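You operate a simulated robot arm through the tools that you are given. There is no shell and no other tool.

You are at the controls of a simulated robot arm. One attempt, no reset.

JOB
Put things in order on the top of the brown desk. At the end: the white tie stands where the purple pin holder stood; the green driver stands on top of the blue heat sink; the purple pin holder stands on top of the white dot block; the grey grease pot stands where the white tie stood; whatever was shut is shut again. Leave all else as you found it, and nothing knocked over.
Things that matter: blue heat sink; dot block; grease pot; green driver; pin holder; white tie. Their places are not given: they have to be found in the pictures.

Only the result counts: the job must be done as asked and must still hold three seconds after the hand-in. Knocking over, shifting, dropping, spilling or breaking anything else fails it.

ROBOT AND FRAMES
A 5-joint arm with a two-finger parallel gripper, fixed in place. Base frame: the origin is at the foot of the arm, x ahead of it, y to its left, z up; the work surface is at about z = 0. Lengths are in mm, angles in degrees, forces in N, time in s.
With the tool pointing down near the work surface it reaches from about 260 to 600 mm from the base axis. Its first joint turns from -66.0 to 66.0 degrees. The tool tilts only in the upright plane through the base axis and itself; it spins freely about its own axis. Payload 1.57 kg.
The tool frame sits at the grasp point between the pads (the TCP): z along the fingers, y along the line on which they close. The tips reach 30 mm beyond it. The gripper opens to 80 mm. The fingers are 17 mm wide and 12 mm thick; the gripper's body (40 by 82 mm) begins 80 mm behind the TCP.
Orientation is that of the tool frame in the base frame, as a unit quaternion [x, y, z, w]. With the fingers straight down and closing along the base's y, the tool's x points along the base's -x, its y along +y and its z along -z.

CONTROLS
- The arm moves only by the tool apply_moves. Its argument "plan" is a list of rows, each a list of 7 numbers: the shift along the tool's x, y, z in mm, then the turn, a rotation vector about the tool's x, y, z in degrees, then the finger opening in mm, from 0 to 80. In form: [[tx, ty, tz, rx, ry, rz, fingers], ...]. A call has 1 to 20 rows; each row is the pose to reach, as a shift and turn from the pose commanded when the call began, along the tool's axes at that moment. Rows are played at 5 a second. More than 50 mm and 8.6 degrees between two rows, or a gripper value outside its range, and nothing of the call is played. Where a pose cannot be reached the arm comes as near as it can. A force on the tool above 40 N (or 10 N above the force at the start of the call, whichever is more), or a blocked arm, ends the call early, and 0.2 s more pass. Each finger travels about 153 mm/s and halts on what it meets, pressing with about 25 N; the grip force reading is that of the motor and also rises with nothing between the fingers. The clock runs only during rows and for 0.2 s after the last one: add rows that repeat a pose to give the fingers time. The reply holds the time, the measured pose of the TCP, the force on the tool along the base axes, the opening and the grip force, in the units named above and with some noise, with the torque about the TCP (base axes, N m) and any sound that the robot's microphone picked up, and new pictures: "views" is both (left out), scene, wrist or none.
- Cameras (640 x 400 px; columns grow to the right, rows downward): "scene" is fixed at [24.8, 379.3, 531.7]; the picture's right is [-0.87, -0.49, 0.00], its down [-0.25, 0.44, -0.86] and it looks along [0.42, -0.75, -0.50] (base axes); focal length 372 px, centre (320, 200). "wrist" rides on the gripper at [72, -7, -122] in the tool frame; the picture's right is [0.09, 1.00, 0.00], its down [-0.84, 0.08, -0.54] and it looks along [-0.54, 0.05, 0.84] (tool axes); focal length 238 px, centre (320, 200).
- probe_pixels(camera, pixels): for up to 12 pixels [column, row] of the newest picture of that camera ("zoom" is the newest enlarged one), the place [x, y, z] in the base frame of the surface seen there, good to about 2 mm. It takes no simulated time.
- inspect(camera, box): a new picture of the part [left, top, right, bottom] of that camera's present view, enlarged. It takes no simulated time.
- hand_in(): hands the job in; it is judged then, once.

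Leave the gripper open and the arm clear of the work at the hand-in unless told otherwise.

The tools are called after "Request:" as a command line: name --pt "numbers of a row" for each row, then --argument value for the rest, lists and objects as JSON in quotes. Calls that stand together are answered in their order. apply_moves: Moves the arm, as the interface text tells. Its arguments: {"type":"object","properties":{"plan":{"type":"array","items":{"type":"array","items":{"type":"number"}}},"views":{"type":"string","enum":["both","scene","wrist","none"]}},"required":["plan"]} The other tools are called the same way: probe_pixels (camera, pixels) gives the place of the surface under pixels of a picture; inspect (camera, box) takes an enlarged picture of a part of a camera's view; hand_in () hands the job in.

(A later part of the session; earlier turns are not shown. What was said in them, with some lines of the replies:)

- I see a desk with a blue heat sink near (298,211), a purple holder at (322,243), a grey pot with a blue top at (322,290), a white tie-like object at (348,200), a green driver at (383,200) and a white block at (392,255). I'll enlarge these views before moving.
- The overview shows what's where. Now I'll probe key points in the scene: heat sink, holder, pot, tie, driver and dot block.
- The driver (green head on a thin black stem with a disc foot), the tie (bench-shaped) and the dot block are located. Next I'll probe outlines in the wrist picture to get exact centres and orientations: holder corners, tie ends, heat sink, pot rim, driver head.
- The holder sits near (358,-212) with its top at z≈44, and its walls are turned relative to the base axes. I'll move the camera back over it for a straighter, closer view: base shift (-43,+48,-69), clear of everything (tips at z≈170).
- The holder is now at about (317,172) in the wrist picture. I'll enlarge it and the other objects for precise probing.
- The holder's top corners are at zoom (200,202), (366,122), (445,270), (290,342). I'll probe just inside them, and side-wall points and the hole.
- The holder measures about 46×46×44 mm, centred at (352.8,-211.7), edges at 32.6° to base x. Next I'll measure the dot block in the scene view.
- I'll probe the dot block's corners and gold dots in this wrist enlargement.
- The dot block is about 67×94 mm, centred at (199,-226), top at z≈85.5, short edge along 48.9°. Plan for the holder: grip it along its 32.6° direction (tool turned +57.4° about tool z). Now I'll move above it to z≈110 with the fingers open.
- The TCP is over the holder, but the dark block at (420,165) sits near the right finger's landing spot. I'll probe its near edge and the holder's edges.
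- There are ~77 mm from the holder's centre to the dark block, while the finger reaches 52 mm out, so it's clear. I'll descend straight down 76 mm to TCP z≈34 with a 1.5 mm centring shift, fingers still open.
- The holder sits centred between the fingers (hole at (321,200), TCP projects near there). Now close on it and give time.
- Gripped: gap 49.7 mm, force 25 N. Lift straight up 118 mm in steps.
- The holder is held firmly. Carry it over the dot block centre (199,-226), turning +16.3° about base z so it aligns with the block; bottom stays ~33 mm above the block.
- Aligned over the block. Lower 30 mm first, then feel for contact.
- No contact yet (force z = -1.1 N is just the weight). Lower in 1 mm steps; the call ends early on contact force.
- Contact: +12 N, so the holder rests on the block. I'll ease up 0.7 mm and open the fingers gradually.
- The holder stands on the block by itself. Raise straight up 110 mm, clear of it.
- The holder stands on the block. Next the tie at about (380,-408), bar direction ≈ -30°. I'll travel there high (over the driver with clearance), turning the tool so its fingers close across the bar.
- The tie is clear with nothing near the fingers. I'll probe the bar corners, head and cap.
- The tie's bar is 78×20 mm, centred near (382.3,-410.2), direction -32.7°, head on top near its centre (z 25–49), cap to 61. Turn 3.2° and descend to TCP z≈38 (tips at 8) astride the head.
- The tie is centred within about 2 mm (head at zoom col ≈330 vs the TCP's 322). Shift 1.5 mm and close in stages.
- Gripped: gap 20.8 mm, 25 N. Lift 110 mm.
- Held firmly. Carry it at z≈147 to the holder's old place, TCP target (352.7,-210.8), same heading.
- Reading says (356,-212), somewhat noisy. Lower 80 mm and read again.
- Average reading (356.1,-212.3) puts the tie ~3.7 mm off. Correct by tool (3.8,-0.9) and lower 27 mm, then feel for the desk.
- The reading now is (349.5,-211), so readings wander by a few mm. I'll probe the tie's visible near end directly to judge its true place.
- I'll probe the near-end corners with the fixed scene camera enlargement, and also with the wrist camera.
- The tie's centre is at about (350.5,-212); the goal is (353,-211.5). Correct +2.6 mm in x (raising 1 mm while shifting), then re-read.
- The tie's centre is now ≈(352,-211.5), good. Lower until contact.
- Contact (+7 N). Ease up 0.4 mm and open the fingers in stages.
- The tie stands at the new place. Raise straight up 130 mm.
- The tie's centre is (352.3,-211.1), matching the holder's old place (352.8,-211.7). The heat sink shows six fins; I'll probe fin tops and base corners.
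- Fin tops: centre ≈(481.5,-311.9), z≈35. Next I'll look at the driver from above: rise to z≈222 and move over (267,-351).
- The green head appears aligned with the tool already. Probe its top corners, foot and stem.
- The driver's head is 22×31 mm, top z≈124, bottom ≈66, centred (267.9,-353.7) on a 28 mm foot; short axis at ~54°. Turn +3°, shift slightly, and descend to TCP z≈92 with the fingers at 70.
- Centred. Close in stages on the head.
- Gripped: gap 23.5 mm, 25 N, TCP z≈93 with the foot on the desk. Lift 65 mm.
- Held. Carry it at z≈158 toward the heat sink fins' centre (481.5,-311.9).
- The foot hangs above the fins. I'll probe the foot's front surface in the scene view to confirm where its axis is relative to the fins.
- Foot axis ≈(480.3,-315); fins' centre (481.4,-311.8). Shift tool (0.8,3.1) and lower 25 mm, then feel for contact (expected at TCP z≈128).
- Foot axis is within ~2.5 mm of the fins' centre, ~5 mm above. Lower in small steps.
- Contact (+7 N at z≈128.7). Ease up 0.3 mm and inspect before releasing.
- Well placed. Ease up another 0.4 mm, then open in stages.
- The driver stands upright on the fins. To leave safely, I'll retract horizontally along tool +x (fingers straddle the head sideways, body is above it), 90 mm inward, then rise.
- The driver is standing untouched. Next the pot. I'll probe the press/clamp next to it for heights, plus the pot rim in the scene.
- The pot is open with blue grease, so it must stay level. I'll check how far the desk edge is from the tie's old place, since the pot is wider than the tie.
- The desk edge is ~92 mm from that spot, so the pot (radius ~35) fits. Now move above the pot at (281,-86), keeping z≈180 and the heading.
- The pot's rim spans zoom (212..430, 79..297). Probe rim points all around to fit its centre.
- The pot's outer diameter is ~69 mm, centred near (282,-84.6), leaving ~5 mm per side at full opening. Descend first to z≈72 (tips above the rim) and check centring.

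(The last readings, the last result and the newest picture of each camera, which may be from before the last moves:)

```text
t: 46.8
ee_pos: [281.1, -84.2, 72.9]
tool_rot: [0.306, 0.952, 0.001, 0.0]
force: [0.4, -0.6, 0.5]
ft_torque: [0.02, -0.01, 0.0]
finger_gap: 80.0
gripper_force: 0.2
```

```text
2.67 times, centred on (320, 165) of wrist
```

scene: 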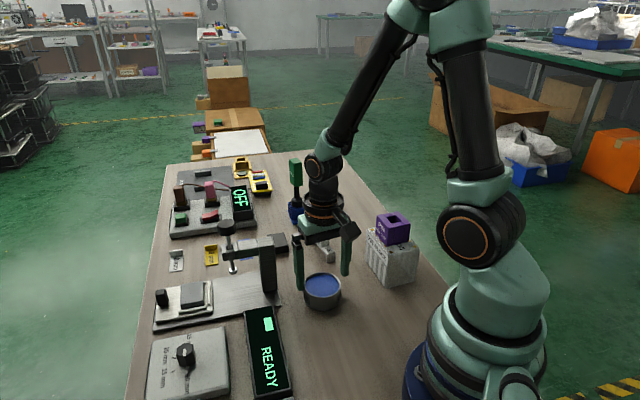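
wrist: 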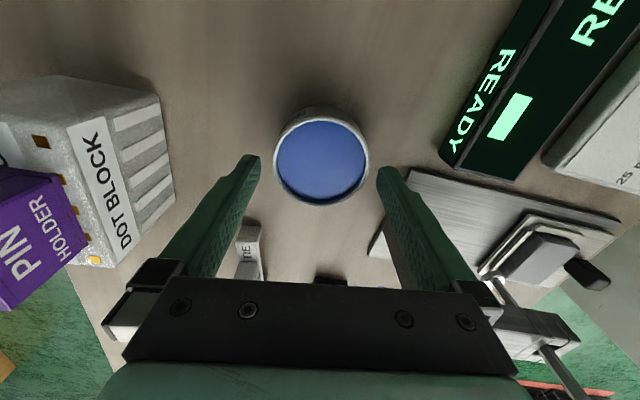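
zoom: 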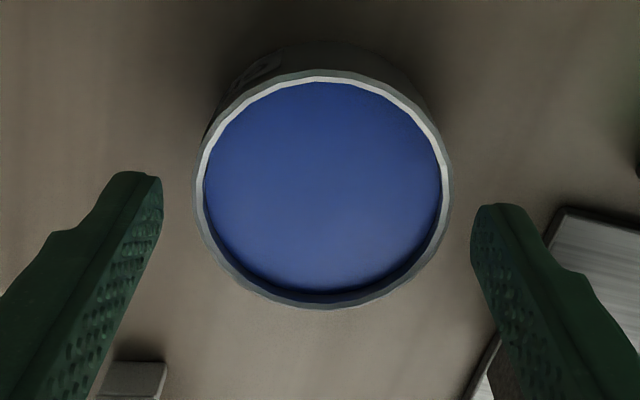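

The rim is centred between the fingers (zoom cols 194–450, centre 322 vs TCP 321). Descend 38 mm to TCP z≈35.

Request:
apply_moves --pt "1.5 0 10 0 0 0 80" --pt "1.5 0 20 0 0 0 80" --pt "1.5 0 30 0 0 0 80" --pt "1.5 0 38 0 0 0 80" --pt "1.5 0 38 0 0 0 80" --views "both"

Request:
inspect --camera "wrist" --box '[220, 110, 420, 260]'

```text
t: 48.0
ee_pos: [280.5, -84.4, 35.4]
tool_rot: [0.307, 0.952, 0.0, 0.0]
force: [0.6, 1.4, 0.2]
ft_torque: [-0.03, -0.02, -0.05]
finger_gap: 79.9
gripper_force: 0.2
```

scene: 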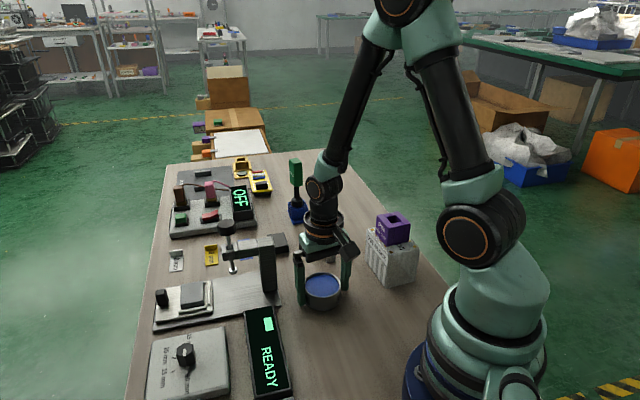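
wrist: 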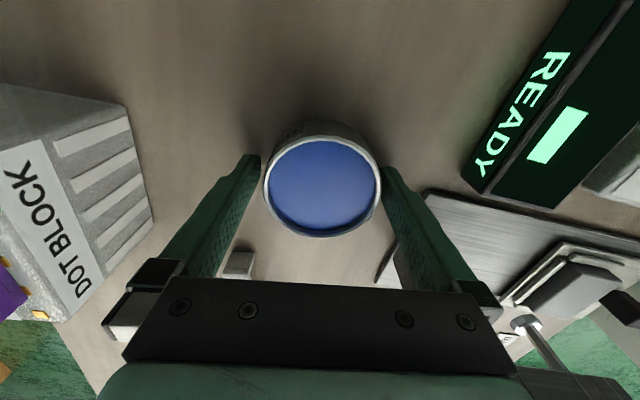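

```text
2.67 times, centred on (320, 185) of wrist
```

zoom: 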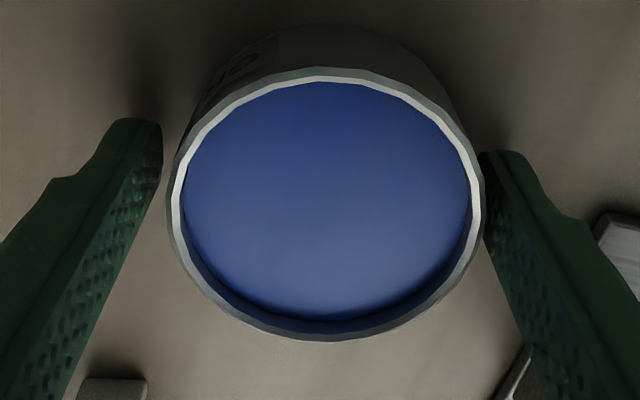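

Fingers straddle the pot. Close gently.

Request:
apply_moves --pt "0 0.6 0 0 0 0 76" --pt "0 0.6 0 0 0 0 72" --pt "0 0.6 0 0 0 0 68" --pt "0 0.6 0 0 0 0 60" --pt "0 0.6 0 0 0 0 50" --pt "0 0.6 0 0 0 0 50" --views "wrist"

```text
t: 49.4
ee_pos: [280.6, -83.8, 35.4]
tool_rot: [0.307, 0.952, 0.0, 0.0]
force: [-2.2, -1.6, 4.9]
ft_torque: [-0.02, 0.03, -0.03]
finger_gap: 75.5
gripper_force: 24.9
```

wrist: 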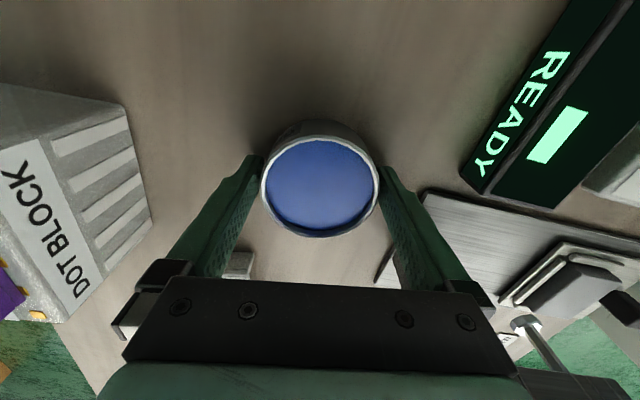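

The gap stopped at 75.5 mm with 25 N, a little wider than expected, with +4.9 N vertical. I'll inspect closely before lifting.

Request:
inspect --camera "wrist" --box '[220, 110, 420, 260]'

Request:
inspect --camera "scene" --box '[270, 210, 380, 330]'

```text
2.67 times, centred on (320, 185) of wrist
```

zoom: 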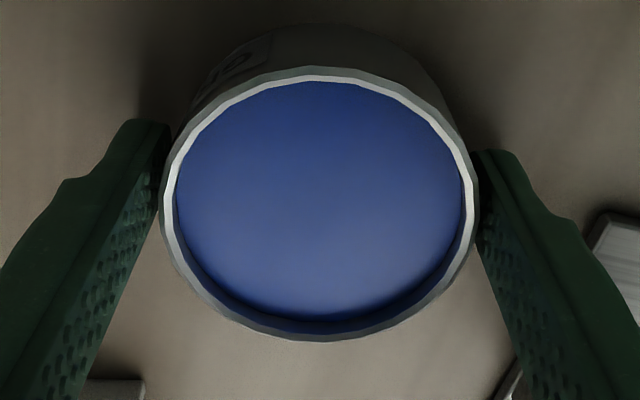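

```text
3.33 times, centred on (325, 270) of scene
```

zoom: 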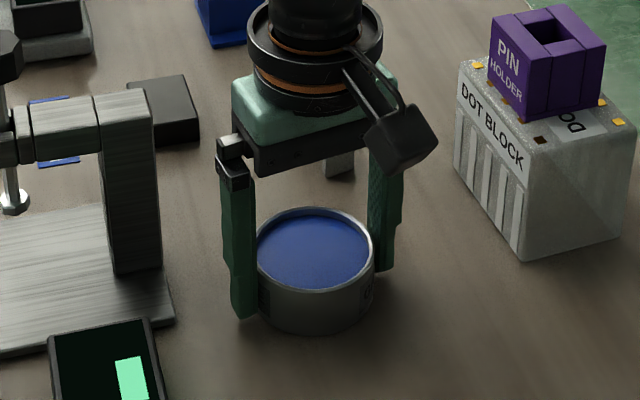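

Both pads hold the pot's wall. Lift slowly 6 mm and verify it rises with the hand.

Request:
apply_moves --pt "0 0 -2 0 0 0 50" --pt "0 0 -4 0 0 0 50" --pt "0 0 -6 0 0 0 50" --pt "0 0 -6 0 0 0 50" --views "both"

Request:
inspect --camera "scene" --box '[270, 210, 380, 330]'

```text
t: 50.4
ee_pos: [279.6, -83.4, 40.2]
tool_rot: [0.306, 0.952, 0.0, 0.0]
force: [0.1, 0.2, -2.7]
ft_torque: [0.01, 0.01, -0.01]
finger_gap: 75.4
gripper_force: 25.0
```

scene: 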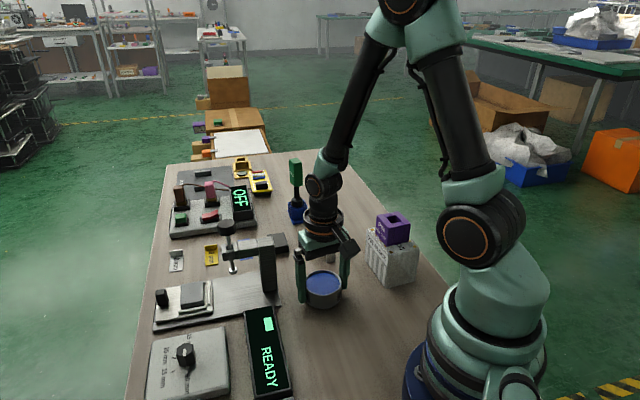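
wrist: 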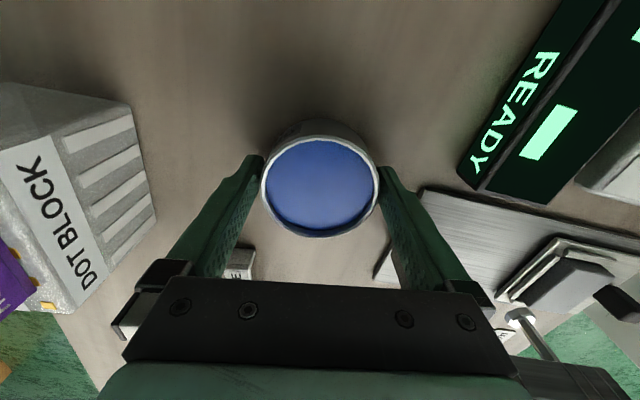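

```text
3.33 times, centred on (325, 270) of scene
```

zoom: 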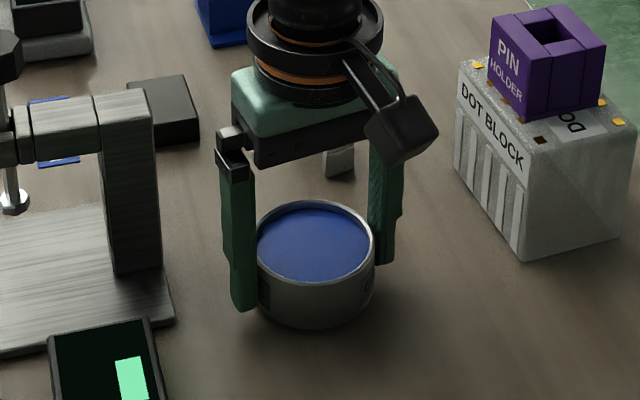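

The pot lifts level (2.7 N). Raise another 90 mm, smoothly.

Request:
apply_moves --pt "0 0 -10 0 0 0 50" --pt "0 0 -25 0 0 0 50" --pt "0 0 -40 0 0 0 50" --pt "0 0 -55 0 0 0 50" --pt "0 0 -70 0 0 0 50" --pt "0 0 -83 0 0 0 50" --pt "0 0 -90 0 0 0 50" --pt "0 0 -90 0 0 0 50" --views "none"

```text
t: 52.2
ee_pos: [280.5, -84.8, 131.5]
tool_rot: [0.307, 0.952, 0.0, 0.001]
force: [0.0, 0.6, -1.6]
ft_torque: [-0.02, 0.03, -0.03]
finger_gap: 75.2
gripper_force: 25.5
```

Steady. Carry it smoothly at z≈131 to the tie's old place: TCP target (382,-409.9).

Request:
apply_moves --pt "-10.9 -8.2 0 0 0 0 50" --pt "-32.7 -24.6 0 0 0 0 50" --pt "-59.9 -45.2 0 0 0 0 50" --pt "-87.2 -65.7 0 0 0 0 50" --pt "-114.4 -86.2 0 0 0 0 50" --pt "-141.6 -106.8 0 0 0 0 50" --pt "-168.9 -127.3 0 0 0 0 50" --pt "-196.1 -147.8 0 0 0 0 50" --pt "-223.4 -168.3 0 0 0 0 50" --pt "-247.9 -186.8 0 0 0 0 50" --pt "-264.2 -199.1 0 0 0 0 50" --pt "-272.4 -205.3 0 0 0 0 50" --pt "-272.4 -205.3 0 0 0 0 50" --views "both"

```text
t: 55.0
ee_pos: [383.4, -410.1, 130.1]
tool_rot: [0.307, 0.952, 0.0, 0.0]
force: [0.0, -0.6, -3.2]
ft_torque: [0.01, 0.02, -0.02]
finger_gap: 75.1
gripper_force: 24.8
```

scene: 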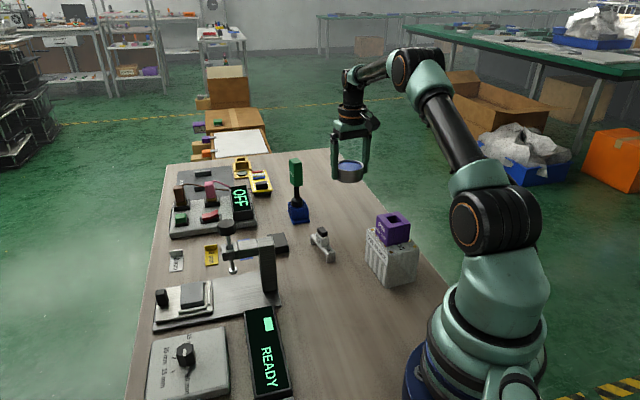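
wrist: 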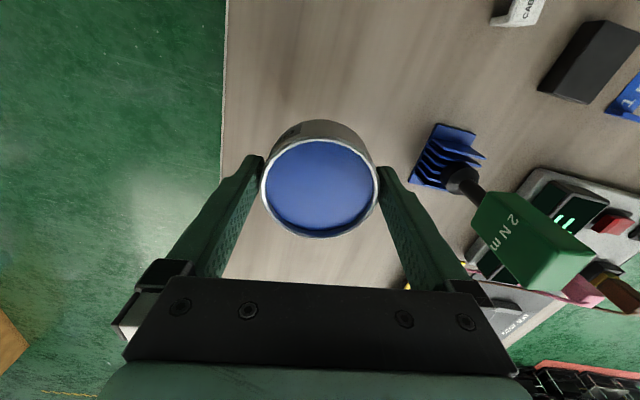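

Over the goal: (383.4,-410.1). Lower 82 mm smoothly, then feel for the desk.

Request:
apply_moves --pt "0 0 10 0 0 0 50" --pt "0 0 28 0 0 0 50" --pt "0 0 46 0 0 0 50" --pt "0 0 62 0 0 0 50" --pt "0 0 75 0 0 0 50" --pt "0 0 82 0 0 0 50" --pt "0 0 82 0 0 0 50" --views "both"

```text
t: 56.6
ee_pos: [383.0, -410.4, 47.9]
tool_rot: [0.307, 0.952, 0.0, 0.0]
force: [-0.6, -0.5, -2.7]
ft_torque: [0.0, 0.01, 0.0]
finger_gap: 75.3
gripper_force: 25.4
```

scene: 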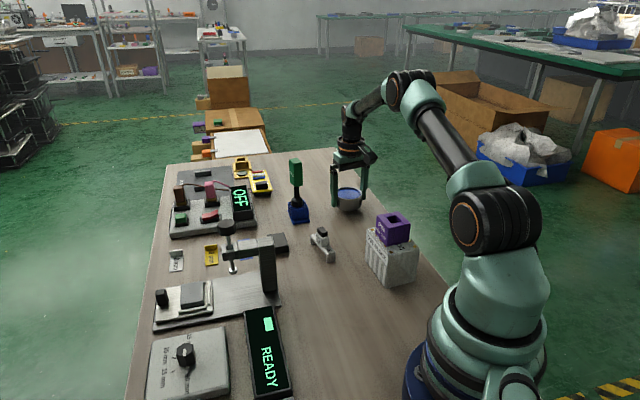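
wrist: 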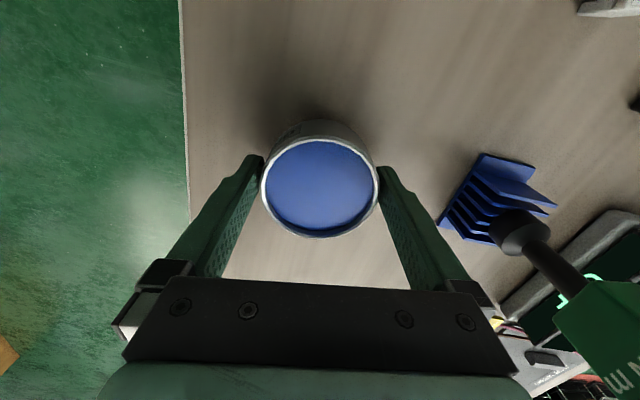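

Probe the held pot's rim to confirm its centre before setting down.

Request:
probe_pixels --camera "wrist" --pixels '[[264, 185], [377, 185], [322, 139], [317, 235], [281, 150], [360, 150], [281, 222], [358, 222], [320, 190]]'

```text
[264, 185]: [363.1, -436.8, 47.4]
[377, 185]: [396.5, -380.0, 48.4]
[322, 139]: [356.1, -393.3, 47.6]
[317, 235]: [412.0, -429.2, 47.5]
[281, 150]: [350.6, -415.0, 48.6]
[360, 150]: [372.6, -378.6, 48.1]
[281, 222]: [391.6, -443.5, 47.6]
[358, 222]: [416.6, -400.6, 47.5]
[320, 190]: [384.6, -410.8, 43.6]
```

Pot centre ≈(382.4,-409.6), right on target. Lower 10 mm, then in fine steps.

Request:
apply_moves --pt "0 0 4 0 0 0 50" --pt "0 0 8 0 0 0 50" --pt "0 0 10.5 0 0 0 50" --pt "0 0 10.5 0 0 0 50" --views "none"

Request:
apply_moves --pt "0 0 0.6 0 0 0 50" --pt "0 0 1.2 0 0 0 50" --pt "0 0 1.8 0 0 0 50" --pt "0 0 1.8 0 0 0 50" --views "none"

```text
t: 57.6
ee_pos: [382.4, -409.6, 36.8]
tool_rot: [0.306, 0.952, 0.0, 0.0]
force: [0.4, -0.2, -2.0]
ft_torque: [-0.02, 0.0, 0.0]
finger_gap: 74.9
gripper_force: 25.1
```

```text
t: 58.6
ee_pos: [382.1, -410.1, 34.4]
tool_rot: [0.307, 0.952, 0.0, 0.0]
force: [0.3, -0.8, -2.4]
ft_torque: [-0.04, 0.0, 0.01]
finger_gap: 75.3
gripper_force: 25.2
```

Request:
apply_moves --pt "0 0 0.4 0 0 0 50" --pt "0 0 0.8 0 0 0 50" --pt "0 0 1.2 0 0 0 50" --pt "0 0 1.2 0 0 0 50" --views "none"

```text
t: 59.6
ee_pos: [382.9, -411.0, 35.2]
tool_rot: [0.307, 0.952, 0.0, 0.0]
force: [-0.4, 0.4, -1.8]
ft_torque: [0.02, -0.01, 0.01]
finger_gap: 75.5
gripper_force: 24.6
```

No contact yet. Continue in small steps.

Request:
apply_moves --pt "0 0 0.4 0 0 0 50" --pt "0 0 0.8 0 0 0 50" --pt "0 0 1.2 0 0 0 50" --pt "0 0 1.2 0 0 0 50" --views "scene"

Request:
inspect --camera "scene" --box '[310, 140, 400, 230]'

```text
t: 60.6
ee_pos: [382.1, -409.2, 35.2]
tool_rot: [0.307, 0.952, 0.0, 0.0]
force: [2.9, 1.5, 10.8]
ft_torque: [0.33, 0.12, -0.09]
finger_gap: 75.4
gripper_force: 24.9
```

scene: 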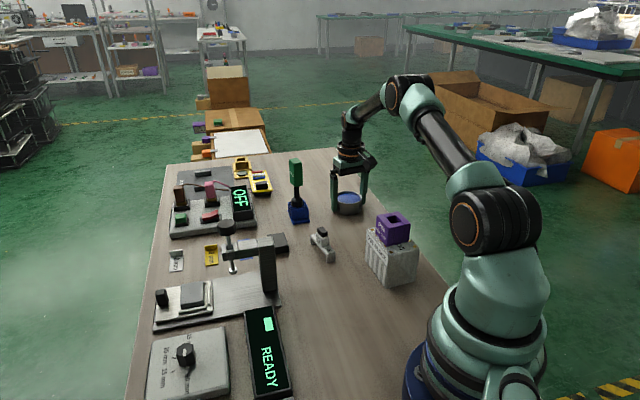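

```text
4.44 times, centred on (355, 185) of scene
```

zoom: 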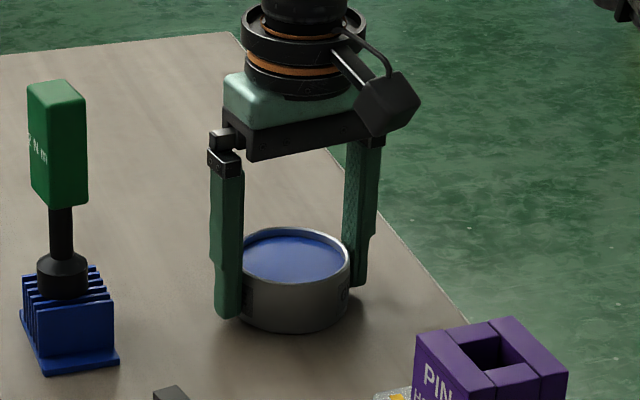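

Contact (+10.8 N): the pot is on the desk. Ease up 0.5 mm and open in stages.

Request:
apply_moves --pt "0 0 -0.5 0 0 0 60" --pt "0 0 -0.5 0 0 0 60" --pt "0 0 -0.5 0 0 0 75" --pt "0 0 -0.5 0 0 0 77" --pt "0 0 -0.5 0 0 0 80" --pt "0 0 -0.5 0 0 0 80" --views "both"

Request:
inspect --camera "wrist" --box '[220, 110, 420, 260]'

```text
t: 62.0
ee_pos: [381.3, -410.3, 33.5]
tool_rot: [0.306, 0.952, 0.0, 0.0]
force: [-0.7, 0.9, 0.3]
ft_torque: [-0.01, 0.01, 0.01]
finger_gap: 80.0
gripper_force: 0.0
```

scene: 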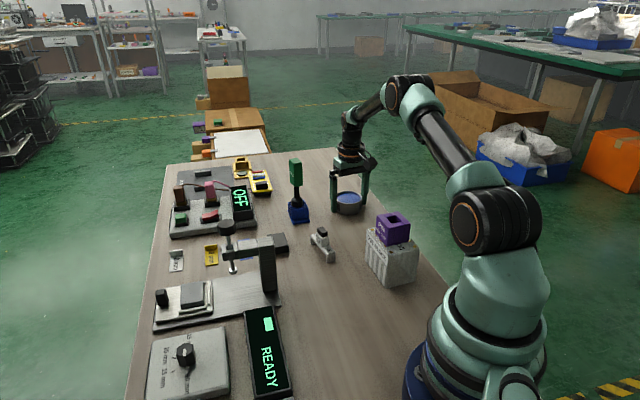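
wrist: 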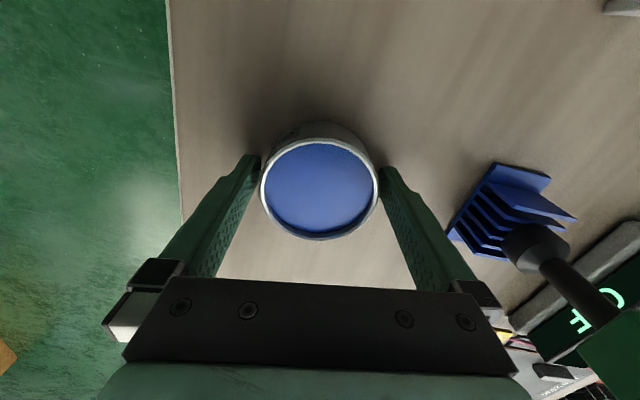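

```text
2.67 times, centred on (320, 185) of wrist
```

zoom: 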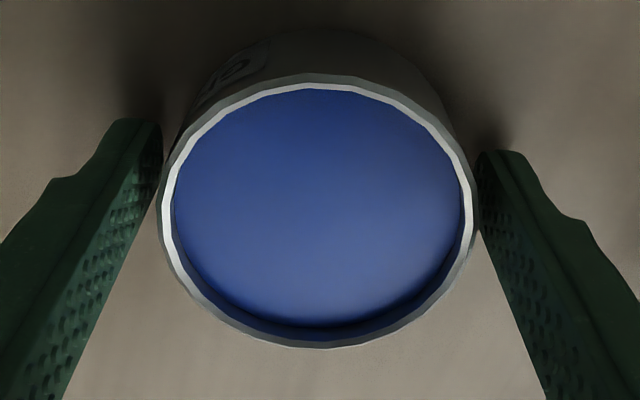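

Released. Rise 8 mm slowly first and verify the pot stays on the desk.

Request:
apply_moves --pt "0 0 -2 0 0 0 80" --pt "0 0 -5 0 0 0 80" --pt "0 0 -8 0 0 0 80" --pt "0 0 -8 0 0 0 80" --views "both"

Request:
inspect --camera "scene" --box '[310, 140, 400, 230]'

Request:
inspect --camera "wrist" --box '[220, 110, 420, 260]'

```text
t: 63.0
ee_pos: [382.2, -409.7, 41.6]
tool_rot: [0.307, 0.952, 0.0, 0.0]
force: [-0.4, -0.6, 0.2]
ft_torque: [0.01, -0.01, 0.0]
finger_gap: 80.1
gripper_force: 0.0
```

scene: 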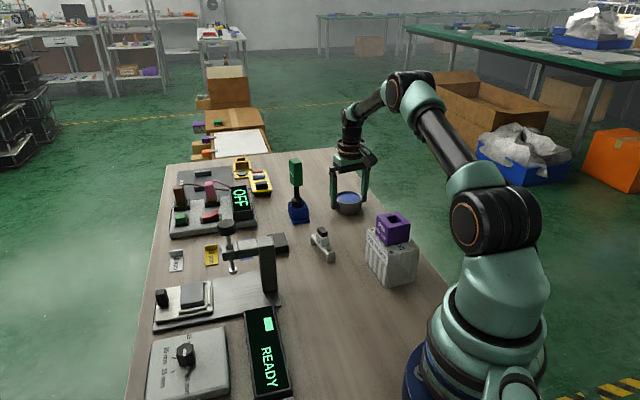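
wrist: 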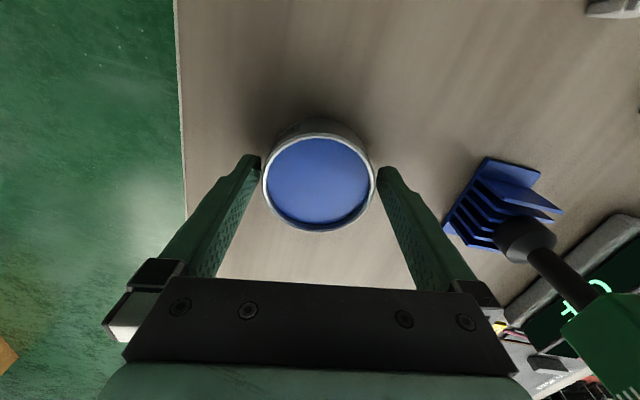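

```text
4.44 times, centred on (355, 185) of scene
```

zoom: 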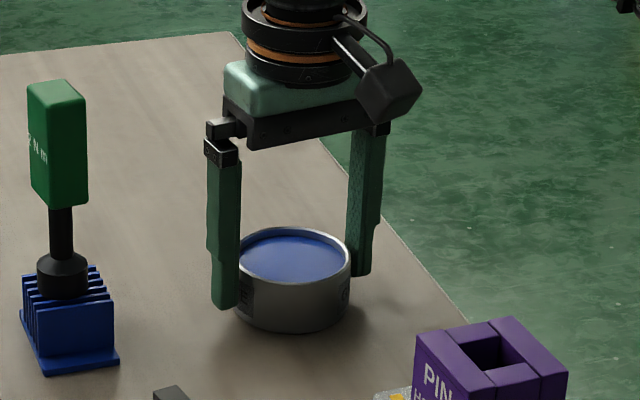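

```text
2.67 times, centred on (320, 185) of wrist
```

zoom: 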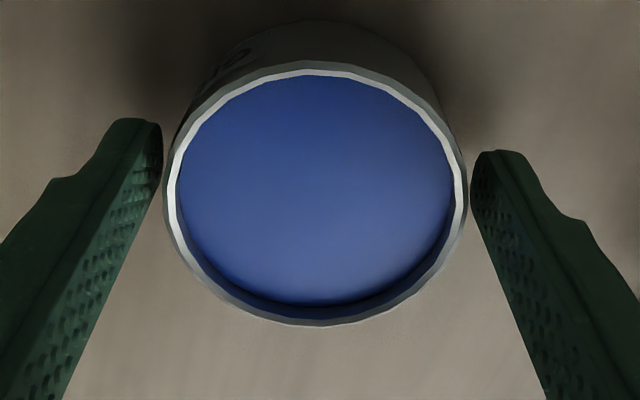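

The pot stays on the desk while the hand rises freely. Continue straight up 150 mm.

Request:
apply_moves --pt "0 0 -10 0 0 0 80" --pt "0 0 -30 0 0 0 80" --pt "0 0 -70 0 0 0 80" --pt "0 0 -110 0 0 0 80" --pt "0 0 -140 0 0 0 80" --pt "0 0 -140 0 0 0 80" --views "both"

Request:
probe_pixels --camera "scene" --pixels '[[348, 198], [298, 212], [322, 240], [393, 225]]'

Request:
inspect --camera "wrist" --box '[220, 70, 420, 195]'

```text
t: 64.4
ee_pos: [383.1, -411.7, 182.2]
tool_rot: [0.306, 0.952, 0.0, 0.0]
force: [0.2, -0.4, 0.9]
ft_torque: [0.01, 0.01, 0.0]
finger_gap: 80.0
gripper_force: 0.0
```

scene: 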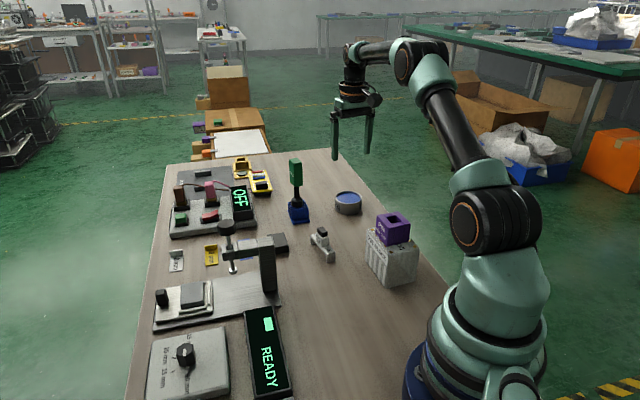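
wrist: 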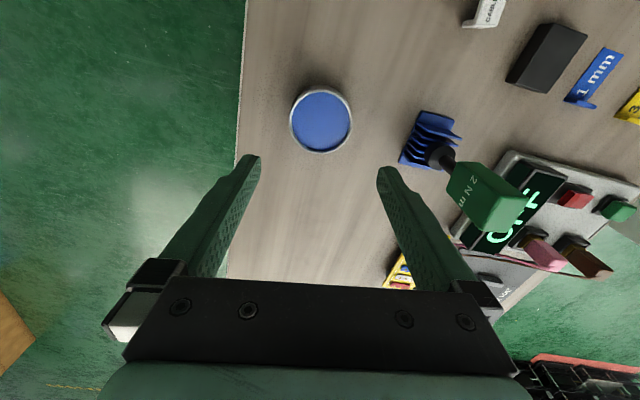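

```text
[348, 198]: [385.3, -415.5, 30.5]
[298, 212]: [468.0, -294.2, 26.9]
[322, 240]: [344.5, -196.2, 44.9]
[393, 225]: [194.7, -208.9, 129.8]
```

```text
3.20 times, centred on (320, 132) of wrist
```

zoom: 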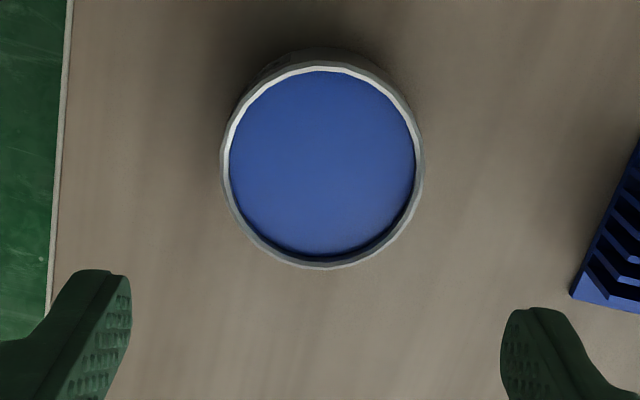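

All placed. A final check: probe the pot rim, then compare the holder and the rest of the desk against the first picture.

Request:
probe_pixels --camera "zoom" --pixels '[[226, 168], [419, 166], [322, 66], [320, 265], [252, 98], [390, 94], [250, 232], [394, 232]]'

Request:
inspect --camera "scene" --box '[130, 150, 300, 400]'

Request:
inspect --camera "scene" --box '[270, 150, 430, 310]'

```text
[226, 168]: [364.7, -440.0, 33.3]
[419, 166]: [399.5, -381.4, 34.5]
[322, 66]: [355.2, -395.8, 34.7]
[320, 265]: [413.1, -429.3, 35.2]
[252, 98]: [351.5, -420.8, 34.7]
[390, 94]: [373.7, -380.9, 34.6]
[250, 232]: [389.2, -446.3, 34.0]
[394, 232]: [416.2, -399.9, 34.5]
```

```text
1.60 times, centred on (215, 275) of scene
```

zoom: 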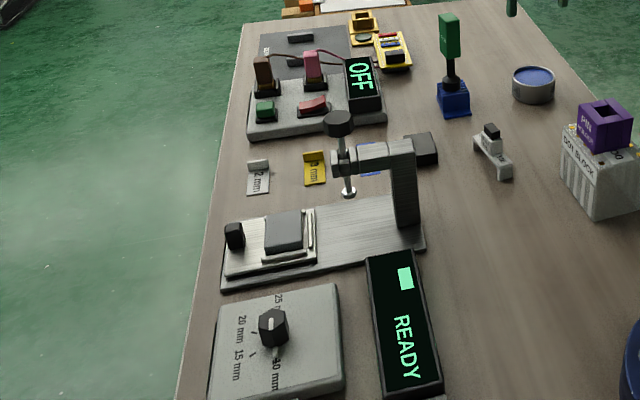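

```text
2.50 times, centred on (350, 230) of scene
```

zoom: 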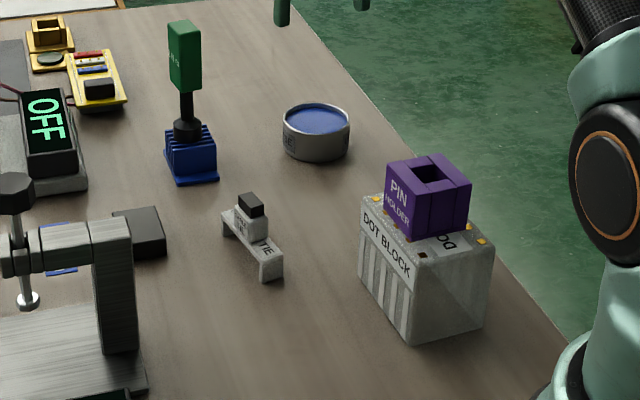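

The pot's centre is (382.9,-411.8), on the tie's old place. Everything else looks as at the start, nothing was opened. I'll park the open hand back near its starting pose, clear of the work.

Request:
apply_moves --pt "20 14 -30 0 0 0 80" --pt "46 33 -50 0 0 0 80" --pt "73 52 -65 0 0 0 80" --pt "100 72 -78 0 0 0 80" --pt "126.9 91 -87 0 0 0 80" --pt "126.9 91 -87 0 0 0 80" --pt "126.9 91 -87 0 0 0 80" --views "both"

Request:
inspect --camera "scene" --box '[270, 150, 430, 310]'

```text
t: 66.0
ee_pos: [333.2, -262.1, 268.6]
tool_rot: [0.307, 0.952, 0.0, 0.0]
force: [0.6, -0.1, 0.0]
ft_torque: [0.06, -0.01, 0.02]
finger_gap: 80.0
gripper_force: 0.0
```

scene: 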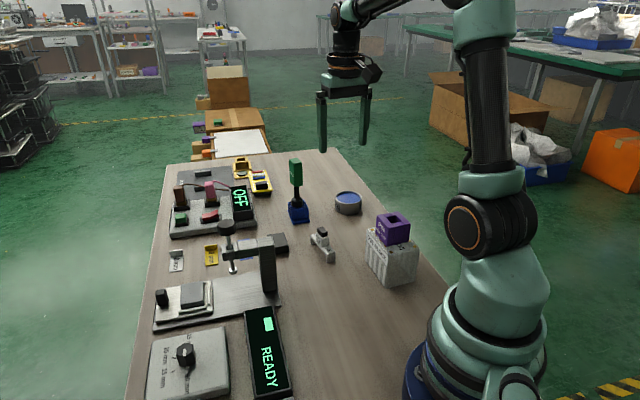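
wrist: 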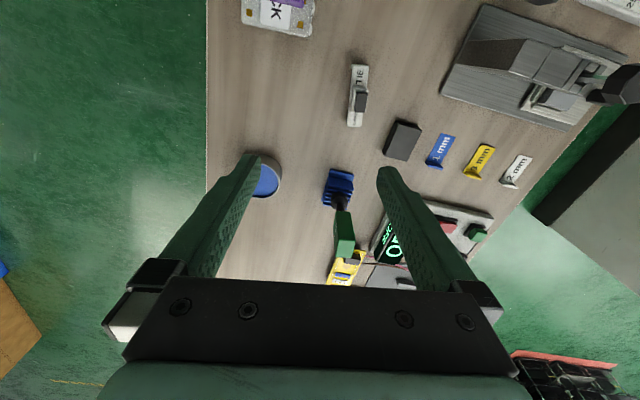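

```text
2.50 times, centred on (350, 230) of scene
```

zoom: 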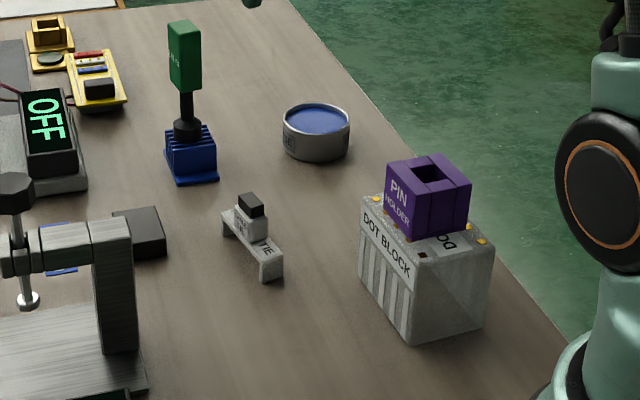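

The driver stands on the heat sink, the holder on the dot block, the tie in the holder's old place and the pot in the tie's old place. All are upright and steady, and the arm is clear with the gripper open. Handing in.

Request:
hand_in

```text
The job is handed in.
```

I made all four moves and handed the job in. I haven't seen the judge's result.

- **Pin holder:** it stands on top of the dot block, turned to line up with the block's edges.
- **White tie:** its centre is less than 1 mm from where the pin holder's centre was.
- **Green driver:** it stands upright on the heat sink's fins, within about 3 mm of their centre.
- **Grease pot:** its centre is about 1.5 mm from where the tie's centre was. I kept it level the whole way, and the grease looks undisturbed.

Positions come from the camera readings, which are good to about 2 mm. I opened nothing, so there was nothing to shut again. In the last pictures nothing is knocked over, and the rest of the desk looks as it did at the start. The arm is parked back at its starting position with the gripper open.
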